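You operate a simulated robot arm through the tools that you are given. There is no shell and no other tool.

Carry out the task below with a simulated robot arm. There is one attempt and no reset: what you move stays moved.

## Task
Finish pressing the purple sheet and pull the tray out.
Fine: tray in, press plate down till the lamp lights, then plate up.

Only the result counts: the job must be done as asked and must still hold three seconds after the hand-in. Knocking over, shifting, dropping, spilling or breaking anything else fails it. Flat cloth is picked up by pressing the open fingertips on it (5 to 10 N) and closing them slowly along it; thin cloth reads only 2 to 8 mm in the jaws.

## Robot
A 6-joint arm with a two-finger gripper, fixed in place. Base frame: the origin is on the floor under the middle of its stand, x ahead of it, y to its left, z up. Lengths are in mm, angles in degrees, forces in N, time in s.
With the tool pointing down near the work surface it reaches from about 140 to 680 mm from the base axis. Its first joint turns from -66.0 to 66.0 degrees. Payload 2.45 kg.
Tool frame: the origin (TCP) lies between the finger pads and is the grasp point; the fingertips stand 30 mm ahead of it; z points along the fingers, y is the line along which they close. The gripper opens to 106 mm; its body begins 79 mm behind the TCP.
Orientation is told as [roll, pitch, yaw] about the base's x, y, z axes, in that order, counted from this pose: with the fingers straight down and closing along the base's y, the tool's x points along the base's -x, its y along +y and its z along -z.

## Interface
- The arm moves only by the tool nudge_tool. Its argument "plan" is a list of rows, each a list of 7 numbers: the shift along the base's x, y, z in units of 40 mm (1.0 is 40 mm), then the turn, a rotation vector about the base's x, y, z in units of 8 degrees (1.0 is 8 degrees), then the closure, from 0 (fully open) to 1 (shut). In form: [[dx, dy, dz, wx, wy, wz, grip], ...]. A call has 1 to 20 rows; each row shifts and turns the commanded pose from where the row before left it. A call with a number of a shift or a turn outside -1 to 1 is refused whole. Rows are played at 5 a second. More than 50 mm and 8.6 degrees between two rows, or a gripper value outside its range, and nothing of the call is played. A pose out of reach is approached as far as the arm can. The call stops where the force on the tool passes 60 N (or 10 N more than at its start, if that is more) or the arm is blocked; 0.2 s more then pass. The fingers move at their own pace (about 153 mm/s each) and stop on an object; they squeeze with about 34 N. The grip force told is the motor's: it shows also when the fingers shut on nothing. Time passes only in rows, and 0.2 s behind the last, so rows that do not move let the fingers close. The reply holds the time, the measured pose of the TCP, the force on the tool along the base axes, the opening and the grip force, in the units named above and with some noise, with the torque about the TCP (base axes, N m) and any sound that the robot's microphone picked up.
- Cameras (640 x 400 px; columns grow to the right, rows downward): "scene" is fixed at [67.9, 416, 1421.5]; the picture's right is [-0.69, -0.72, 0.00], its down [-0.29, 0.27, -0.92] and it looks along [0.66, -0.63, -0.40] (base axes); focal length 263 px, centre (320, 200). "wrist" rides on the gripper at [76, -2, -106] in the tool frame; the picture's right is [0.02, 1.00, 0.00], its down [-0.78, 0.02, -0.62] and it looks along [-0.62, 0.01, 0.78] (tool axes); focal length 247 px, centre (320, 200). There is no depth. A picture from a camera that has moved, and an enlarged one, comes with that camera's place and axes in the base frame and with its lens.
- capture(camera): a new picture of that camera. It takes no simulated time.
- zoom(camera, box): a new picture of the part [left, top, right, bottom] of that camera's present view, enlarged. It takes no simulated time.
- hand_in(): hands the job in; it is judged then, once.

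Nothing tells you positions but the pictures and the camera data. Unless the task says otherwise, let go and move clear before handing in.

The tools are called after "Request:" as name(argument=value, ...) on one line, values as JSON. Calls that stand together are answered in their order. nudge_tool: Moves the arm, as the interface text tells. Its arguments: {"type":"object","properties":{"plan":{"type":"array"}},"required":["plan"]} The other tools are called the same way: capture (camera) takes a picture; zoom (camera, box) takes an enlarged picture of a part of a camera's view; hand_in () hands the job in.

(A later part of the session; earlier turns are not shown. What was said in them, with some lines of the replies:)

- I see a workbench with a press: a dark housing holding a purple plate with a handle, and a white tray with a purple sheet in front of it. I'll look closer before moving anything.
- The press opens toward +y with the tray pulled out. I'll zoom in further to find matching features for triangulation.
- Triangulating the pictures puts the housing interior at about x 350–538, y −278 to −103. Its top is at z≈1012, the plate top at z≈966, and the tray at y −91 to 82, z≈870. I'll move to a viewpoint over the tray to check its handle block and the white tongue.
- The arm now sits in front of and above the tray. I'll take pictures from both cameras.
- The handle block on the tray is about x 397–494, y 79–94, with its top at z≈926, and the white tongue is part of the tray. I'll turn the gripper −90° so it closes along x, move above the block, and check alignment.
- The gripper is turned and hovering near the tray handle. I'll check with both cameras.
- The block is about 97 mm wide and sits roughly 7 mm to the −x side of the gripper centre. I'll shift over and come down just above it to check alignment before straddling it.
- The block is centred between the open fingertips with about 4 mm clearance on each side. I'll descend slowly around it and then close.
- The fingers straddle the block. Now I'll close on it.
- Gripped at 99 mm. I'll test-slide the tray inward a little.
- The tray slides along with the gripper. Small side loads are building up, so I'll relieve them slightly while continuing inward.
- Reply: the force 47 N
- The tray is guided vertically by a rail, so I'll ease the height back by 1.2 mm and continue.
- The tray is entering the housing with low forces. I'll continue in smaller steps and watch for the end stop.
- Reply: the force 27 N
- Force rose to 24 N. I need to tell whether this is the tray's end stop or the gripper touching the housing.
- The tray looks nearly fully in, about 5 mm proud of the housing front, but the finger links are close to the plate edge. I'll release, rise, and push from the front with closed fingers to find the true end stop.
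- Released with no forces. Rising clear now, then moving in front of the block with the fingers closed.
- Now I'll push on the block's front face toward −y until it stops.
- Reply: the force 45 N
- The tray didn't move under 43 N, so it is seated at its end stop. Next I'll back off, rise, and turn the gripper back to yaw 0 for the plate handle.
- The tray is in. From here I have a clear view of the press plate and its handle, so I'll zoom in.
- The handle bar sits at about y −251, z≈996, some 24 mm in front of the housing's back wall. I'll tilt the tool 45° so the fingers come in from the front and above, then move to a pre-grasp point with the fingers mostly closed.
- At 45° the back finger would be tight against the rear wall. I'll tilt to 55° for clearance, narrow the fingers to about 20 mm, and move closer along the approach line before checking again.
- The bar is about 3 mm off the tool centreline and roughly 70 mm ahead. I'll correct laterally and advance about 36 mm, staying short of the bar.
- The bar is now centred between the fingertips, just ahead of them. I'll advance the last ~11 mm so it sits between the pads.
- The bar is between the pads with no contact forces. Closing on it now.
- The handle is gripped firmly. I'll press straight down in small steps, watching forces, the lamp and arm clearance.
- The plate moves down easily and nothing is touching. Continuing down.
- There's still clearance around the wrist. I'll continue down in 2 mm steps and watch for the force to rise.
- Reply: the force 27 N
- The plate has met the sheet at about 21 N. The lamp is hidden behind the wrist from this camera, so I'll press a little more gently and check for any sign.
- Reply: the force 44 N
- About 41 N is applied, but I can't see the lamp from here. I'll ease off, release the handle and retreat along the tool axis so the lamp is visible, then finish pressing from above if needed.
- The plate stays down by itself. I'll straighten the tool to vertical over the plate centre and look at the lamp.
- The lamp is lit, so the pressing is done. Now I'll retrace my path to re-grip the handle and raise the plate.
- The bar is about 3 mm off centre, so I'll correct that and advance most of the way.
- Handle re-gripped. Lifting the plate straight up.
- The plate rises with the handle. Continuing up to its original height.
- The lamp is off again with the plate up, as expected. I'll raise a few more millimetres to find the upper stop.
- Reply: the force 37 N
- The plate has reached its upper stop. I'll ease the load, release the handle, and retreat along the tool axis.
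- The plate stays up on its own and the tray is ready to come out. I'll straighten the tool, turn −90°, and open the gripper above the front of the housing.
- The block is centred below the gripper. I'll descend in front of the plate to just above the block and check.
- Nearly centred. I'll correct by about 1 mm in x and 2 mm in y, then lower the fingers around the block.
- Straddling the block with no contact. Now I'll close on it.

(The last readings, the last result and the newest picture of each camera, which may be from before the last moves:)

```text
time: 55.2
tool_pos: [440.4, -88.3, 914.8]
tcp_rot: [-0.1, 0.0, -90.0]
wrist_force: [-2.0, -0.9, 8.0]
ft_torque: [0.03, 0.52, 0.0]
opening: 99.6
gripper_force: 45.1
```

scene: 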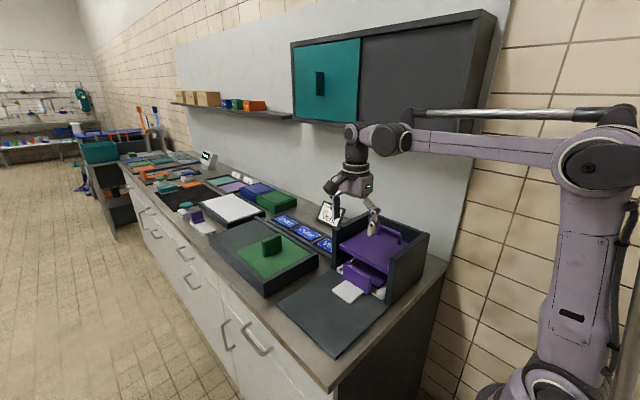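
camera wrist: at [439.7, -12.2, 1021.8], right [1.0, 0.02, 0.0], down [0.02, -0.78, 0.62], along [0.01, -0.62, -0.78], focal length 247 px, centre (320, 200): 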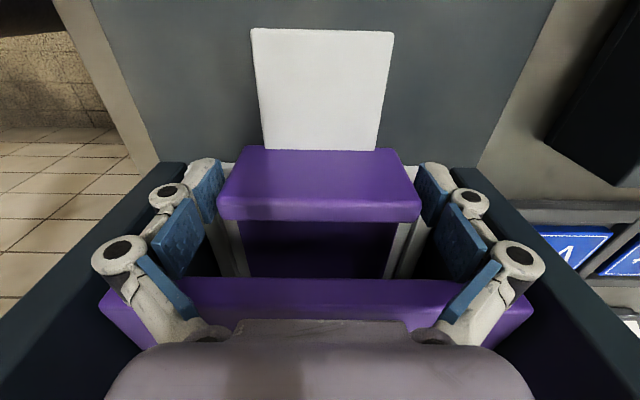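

Gripped. Pulling the tray out slowly toward +y.

Request:
nudge_tool(plan=[[0, 0.15, 0.003, 0, 0, 0, 0.5], [0, 0.2, 0, 0, 0, 0, 0.5], [0, 0.25, 0, 0, 0, 0, 0.5]])

Request:
zoom(camera="scene", box=[300, 190, 430, 320])

```text
time: 56.0
tool_pos: [440.2, -63.3, 915.5]
tcp_rot: [0.0, 0.0, -90.0]
wrist_force: [-0.7, -1.1, 15.9]
ft_torque: [-0.02, 0.79, 0.07]
opening: 99.6
gripper_force: 44.8
```

```text
3.08 times, centred on (365, 255) of scene
camera zoom: at [67.7, 416.0, 1421.5], right [-0.69, -0.72, 0.0], down [-0.29, 0.27, -0.92], along [0.66, -0.63, -0.4], focal length 809 px, centre (182, 31)
```

zoom: 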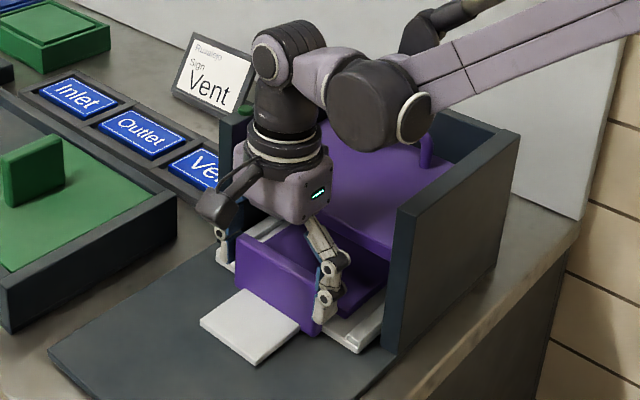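

The tray follows. Continuing outward with a slight height relief.

Request:
nudge_tool(plan=[[0, 0.3, 0.007, 0, 0, 0, 0.5], [0, 0.4, 0, 0, 0, 0, 0.5], [0, 0.4, 0, 0, 0, 0, 0.5], [0, 0.4, 0, 0, 0, 0, 0.5]])

```text
time: 57.0
tool_pos: [439.9, -3.9, 915.1]
tcp_rot: [0.0, 0.0, -90.0]
wrist_force: [-6.5, -1.6, 2.9]
ft_torque: [-0.33, -0.04, -0.01]
opening: 99.5
gripper_force: 44.6
```

Request:
nudge_tool(plan=[[-0.008, 0.4, 0, 0, 0, 0, 0.5], [0, 0.4, 0, 0, 0, 0, 0.5], [0, 0.4, 0, 0, 0, 0, 0.5], [0, 0.4, 0, 0, 0, 0, 0.5], [0, 0.3, 0, 0, 0, 0, 0.5]])

Request:
zoom(camera="scene", box=[260, 200, 420, 360])

```text
time: 58.2
tool_pos: [439.7, 72.1, 915.4]
tcp_rot: [0.0, 0.0, -90.0]
wrist_force: [-7.9, -1.3, -1.2]
ft_torque: [-0.21, -0.47, -0.05]
opening: 99.6
gripper_force: 44.9
```

```text
2.50 times, centred on (340, 280) of scene
camera zoom: at [67.7, 415.9, 1421.5], right [-0.69, -0.72, 0.0], down [-0.29, 0.27, -0.92], along [0.66, -0.63, -0.4], focal length 657 px, centre (270, 0)
```

zoom: 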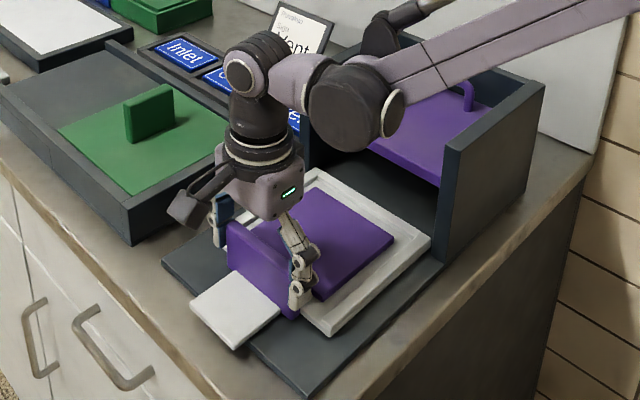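

The sheet now looks flat. I'll continue the last ~20 mm to the outer stop in small steps.

Request:
nudge_tool(plan=[[0, 0.15, 0, 0, 0, 0, 0.5], [0, 0.15, 0, 0, 0, 0, 0.5], [0, 0.12, 0, 0, 0, 0, 0.5], [0, 0.08, 0, 0, 0, 0, 0.5]])

```text
time: 59.2
tool_pos: [441.3, 92.5, 915.1]
tcp_rot: [-0.1, -0.1, -90.0]
wrist_force: [-3.0, -1.6, -9.5]
ft_torque: [0.11, 0.21, -0.18]
opening: 99.4
gripper_force: 45.2
```

Request:
nudge_tool(plan=[[0, 0.05, 0, 0, 0, 0, 0.5], [0, 0.04, 0, 0, 0, 0, 0.5]])

Request:
zoom(camera="scene", box=[260, 180, 460, 370])

```text
time: 59.8
tool_pos: [439.2, 95.4, 915.4]
tcp_rot: [0.0, -0.1, -90.0]
wrist_force: [-3.5, -1.7, -17.4]
ft_torque: [0.23, -0.25, -0.12]
opening: 99.5
gripper_force: 45.6
```

```text
2.11 times, centred on (360, 275) of scene
camera zoom: at [68.1, 416.0, 1421.5], right [-0.69, -0.72, 0.0], down [-0.29, 0.27, -0.92], along [0.66, -0.63, -0.4], focal length 554 px, centre (236, 42)
```

zoom: 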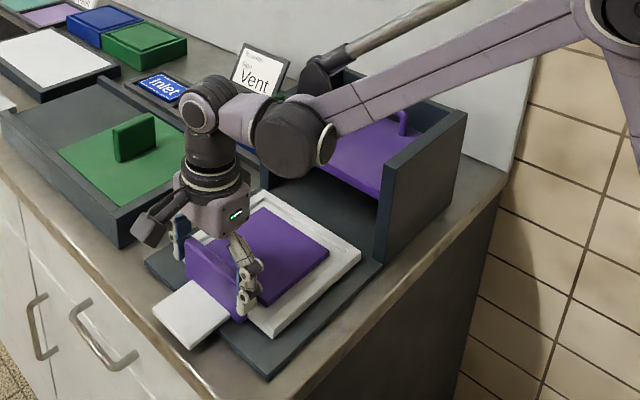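

The tray is back at its original fully-out position. I'll relieve the small load, open the fingers, and rise clear.

Request:
nudge_tool(plan=[[0, 0, -0.01, 0, 0, 0, 0.5], [0, 0, 0, 0, 0, 0, 0.2], [0, 0, 0, 0, 0, 0, 0], [0, 0, 0, 0, 0, 0, 0]])

Request:
capture(camera="wrist")

```text
time: 60.8
tool_pos: [441.4, 97.0, 914.3]
tcp_rot: [0.0, 0.0, -90.0]
wrist_force: [-0.5, 0.1, 0.2]
ft_torque: [0.04, -0.02, 0.0]
opening: 105.8
gripper_force: 0.1
```

```text
taken
camera wrist: at [439.8, 172.0, 1022.0], right [1.0, 0.02, 0.0], down [0.02, -0.78, 0.62], along [0.01, -0.62, -0.78], focal length 247 px, centre (320, 200)
```

wrist: 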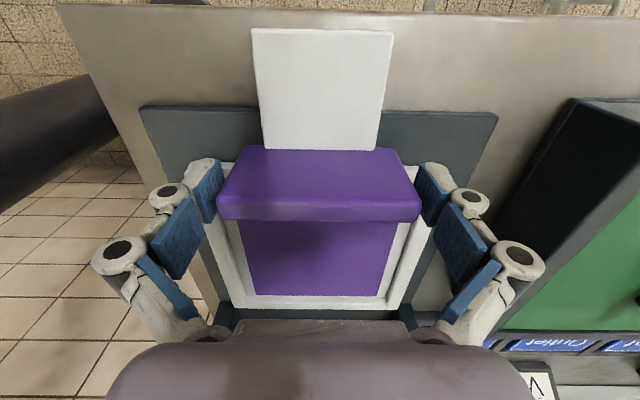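

Released cleanly with even gaps on both sides. Rising straight up and moving clear.

Request:
nudge_tool(plan=[[0, 0, 0.3, 0, 0, 0, 0], [0, 0, 0.5, 0, 0, 0, 0], [0, 0, 0.7, 0, 0, 0, 0], [0, 0, 0.9, 0, 0, 0, 0], [0, 0, 0.9, 0, 0, 0, 0], [0, 0, 0.9, 0, 0, 0, 0], [0, 0, 0.9, 0, 0, 0, 0], [-0.8, 0, 0.5, 0, 0, 0, 0], [-0.9, 0, 0.3, 0, 0, 0, 0], [-0.9, 0, 0, 0, 0, 0, 0], [0, 0, 0, 0, 0, 0, 0]])

Request:
capture(camera="scene")

Request:
zoom(camera="scene", box=[260, 180, 460, 370])

Request:
capture(camera="wrist")

```text
time: 63.2
tool_pos: [335.6, 95.9, 1150.4]
tcp_rot: [0.1, 0.0, -90.1]
wrist_force: [-0.3, 0.3, -0.4]
ft_torque: [-0.01, -0.04, -0.01]
opening: 105.7
gripper_force: 0.2
```

```text
taken
```

scene: 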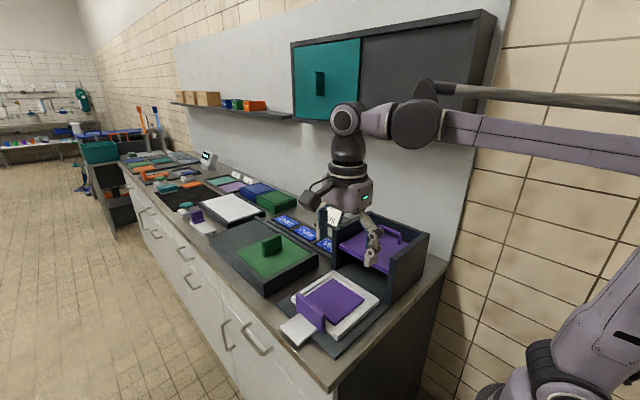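

```text
2.11 times, centred on (360, 275) of scene
camera zoom: at [67.9, 416.0, 1421.5], right [-0.69, -0.72, 0.0], down [-0.29, 0.27, -0.92], along [0.66, -0.63, -0.4], focal length 554 px, centre (236, 42)
```

zoom: 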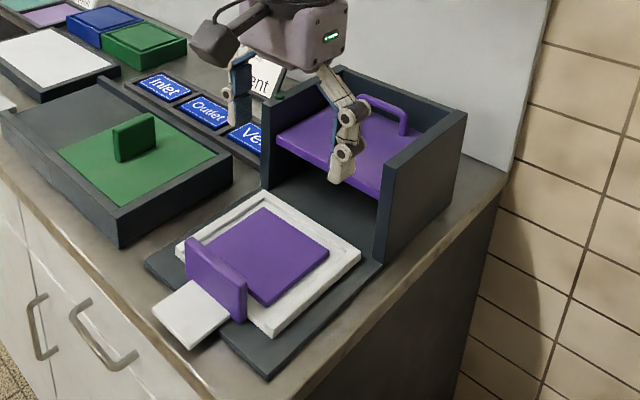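

```text
taken
camera wrist: at [335.3, 172.1, 1257.4], right [1.0, 0.02, 0.0], down [0.02, -0.78, 0.62], along [0.01, -0.62, -0.78], focal length 247 px, centre (320, 200)
```

wrist: 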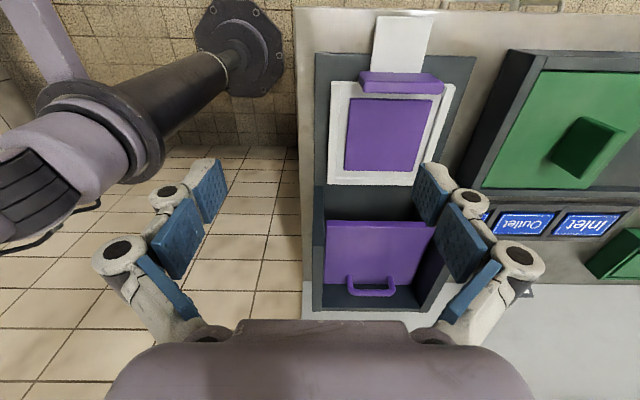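

The sheet is now flat in the tray, which is fully out. The plate is up on its own, the gripper is clear, and nothing else on the bench has moved, so I'm handing in.

Request:
hand_in()

```text
The job is handed in.
```

The purple sheet is pressed and the tray is pulled out; I've handed the job in, but no verdict came back.

- **Tray in:** I pushed it in until it stopped. It didn't move under about 43 N, and it sat roughly 5 mm proud of the housing front.
- **Pressing:** I pressed the plate down by its handle to about 41 N. The wrist hid the lamp during the press. I saw it lit only after I had let go and backed away, with the plate still down.
- **Plate up:** I raised the plate to its upper stop and released it, and it stayed up. The lamp was off again with the plate up.
- **Tray out:** The tray is back at its original position, within a couple of millimetres. I felt no outer stop there. The sheet's curled edge now looks flat.

The gripper is open and clear of the bench, and nothing else looked moved in the last pictures.
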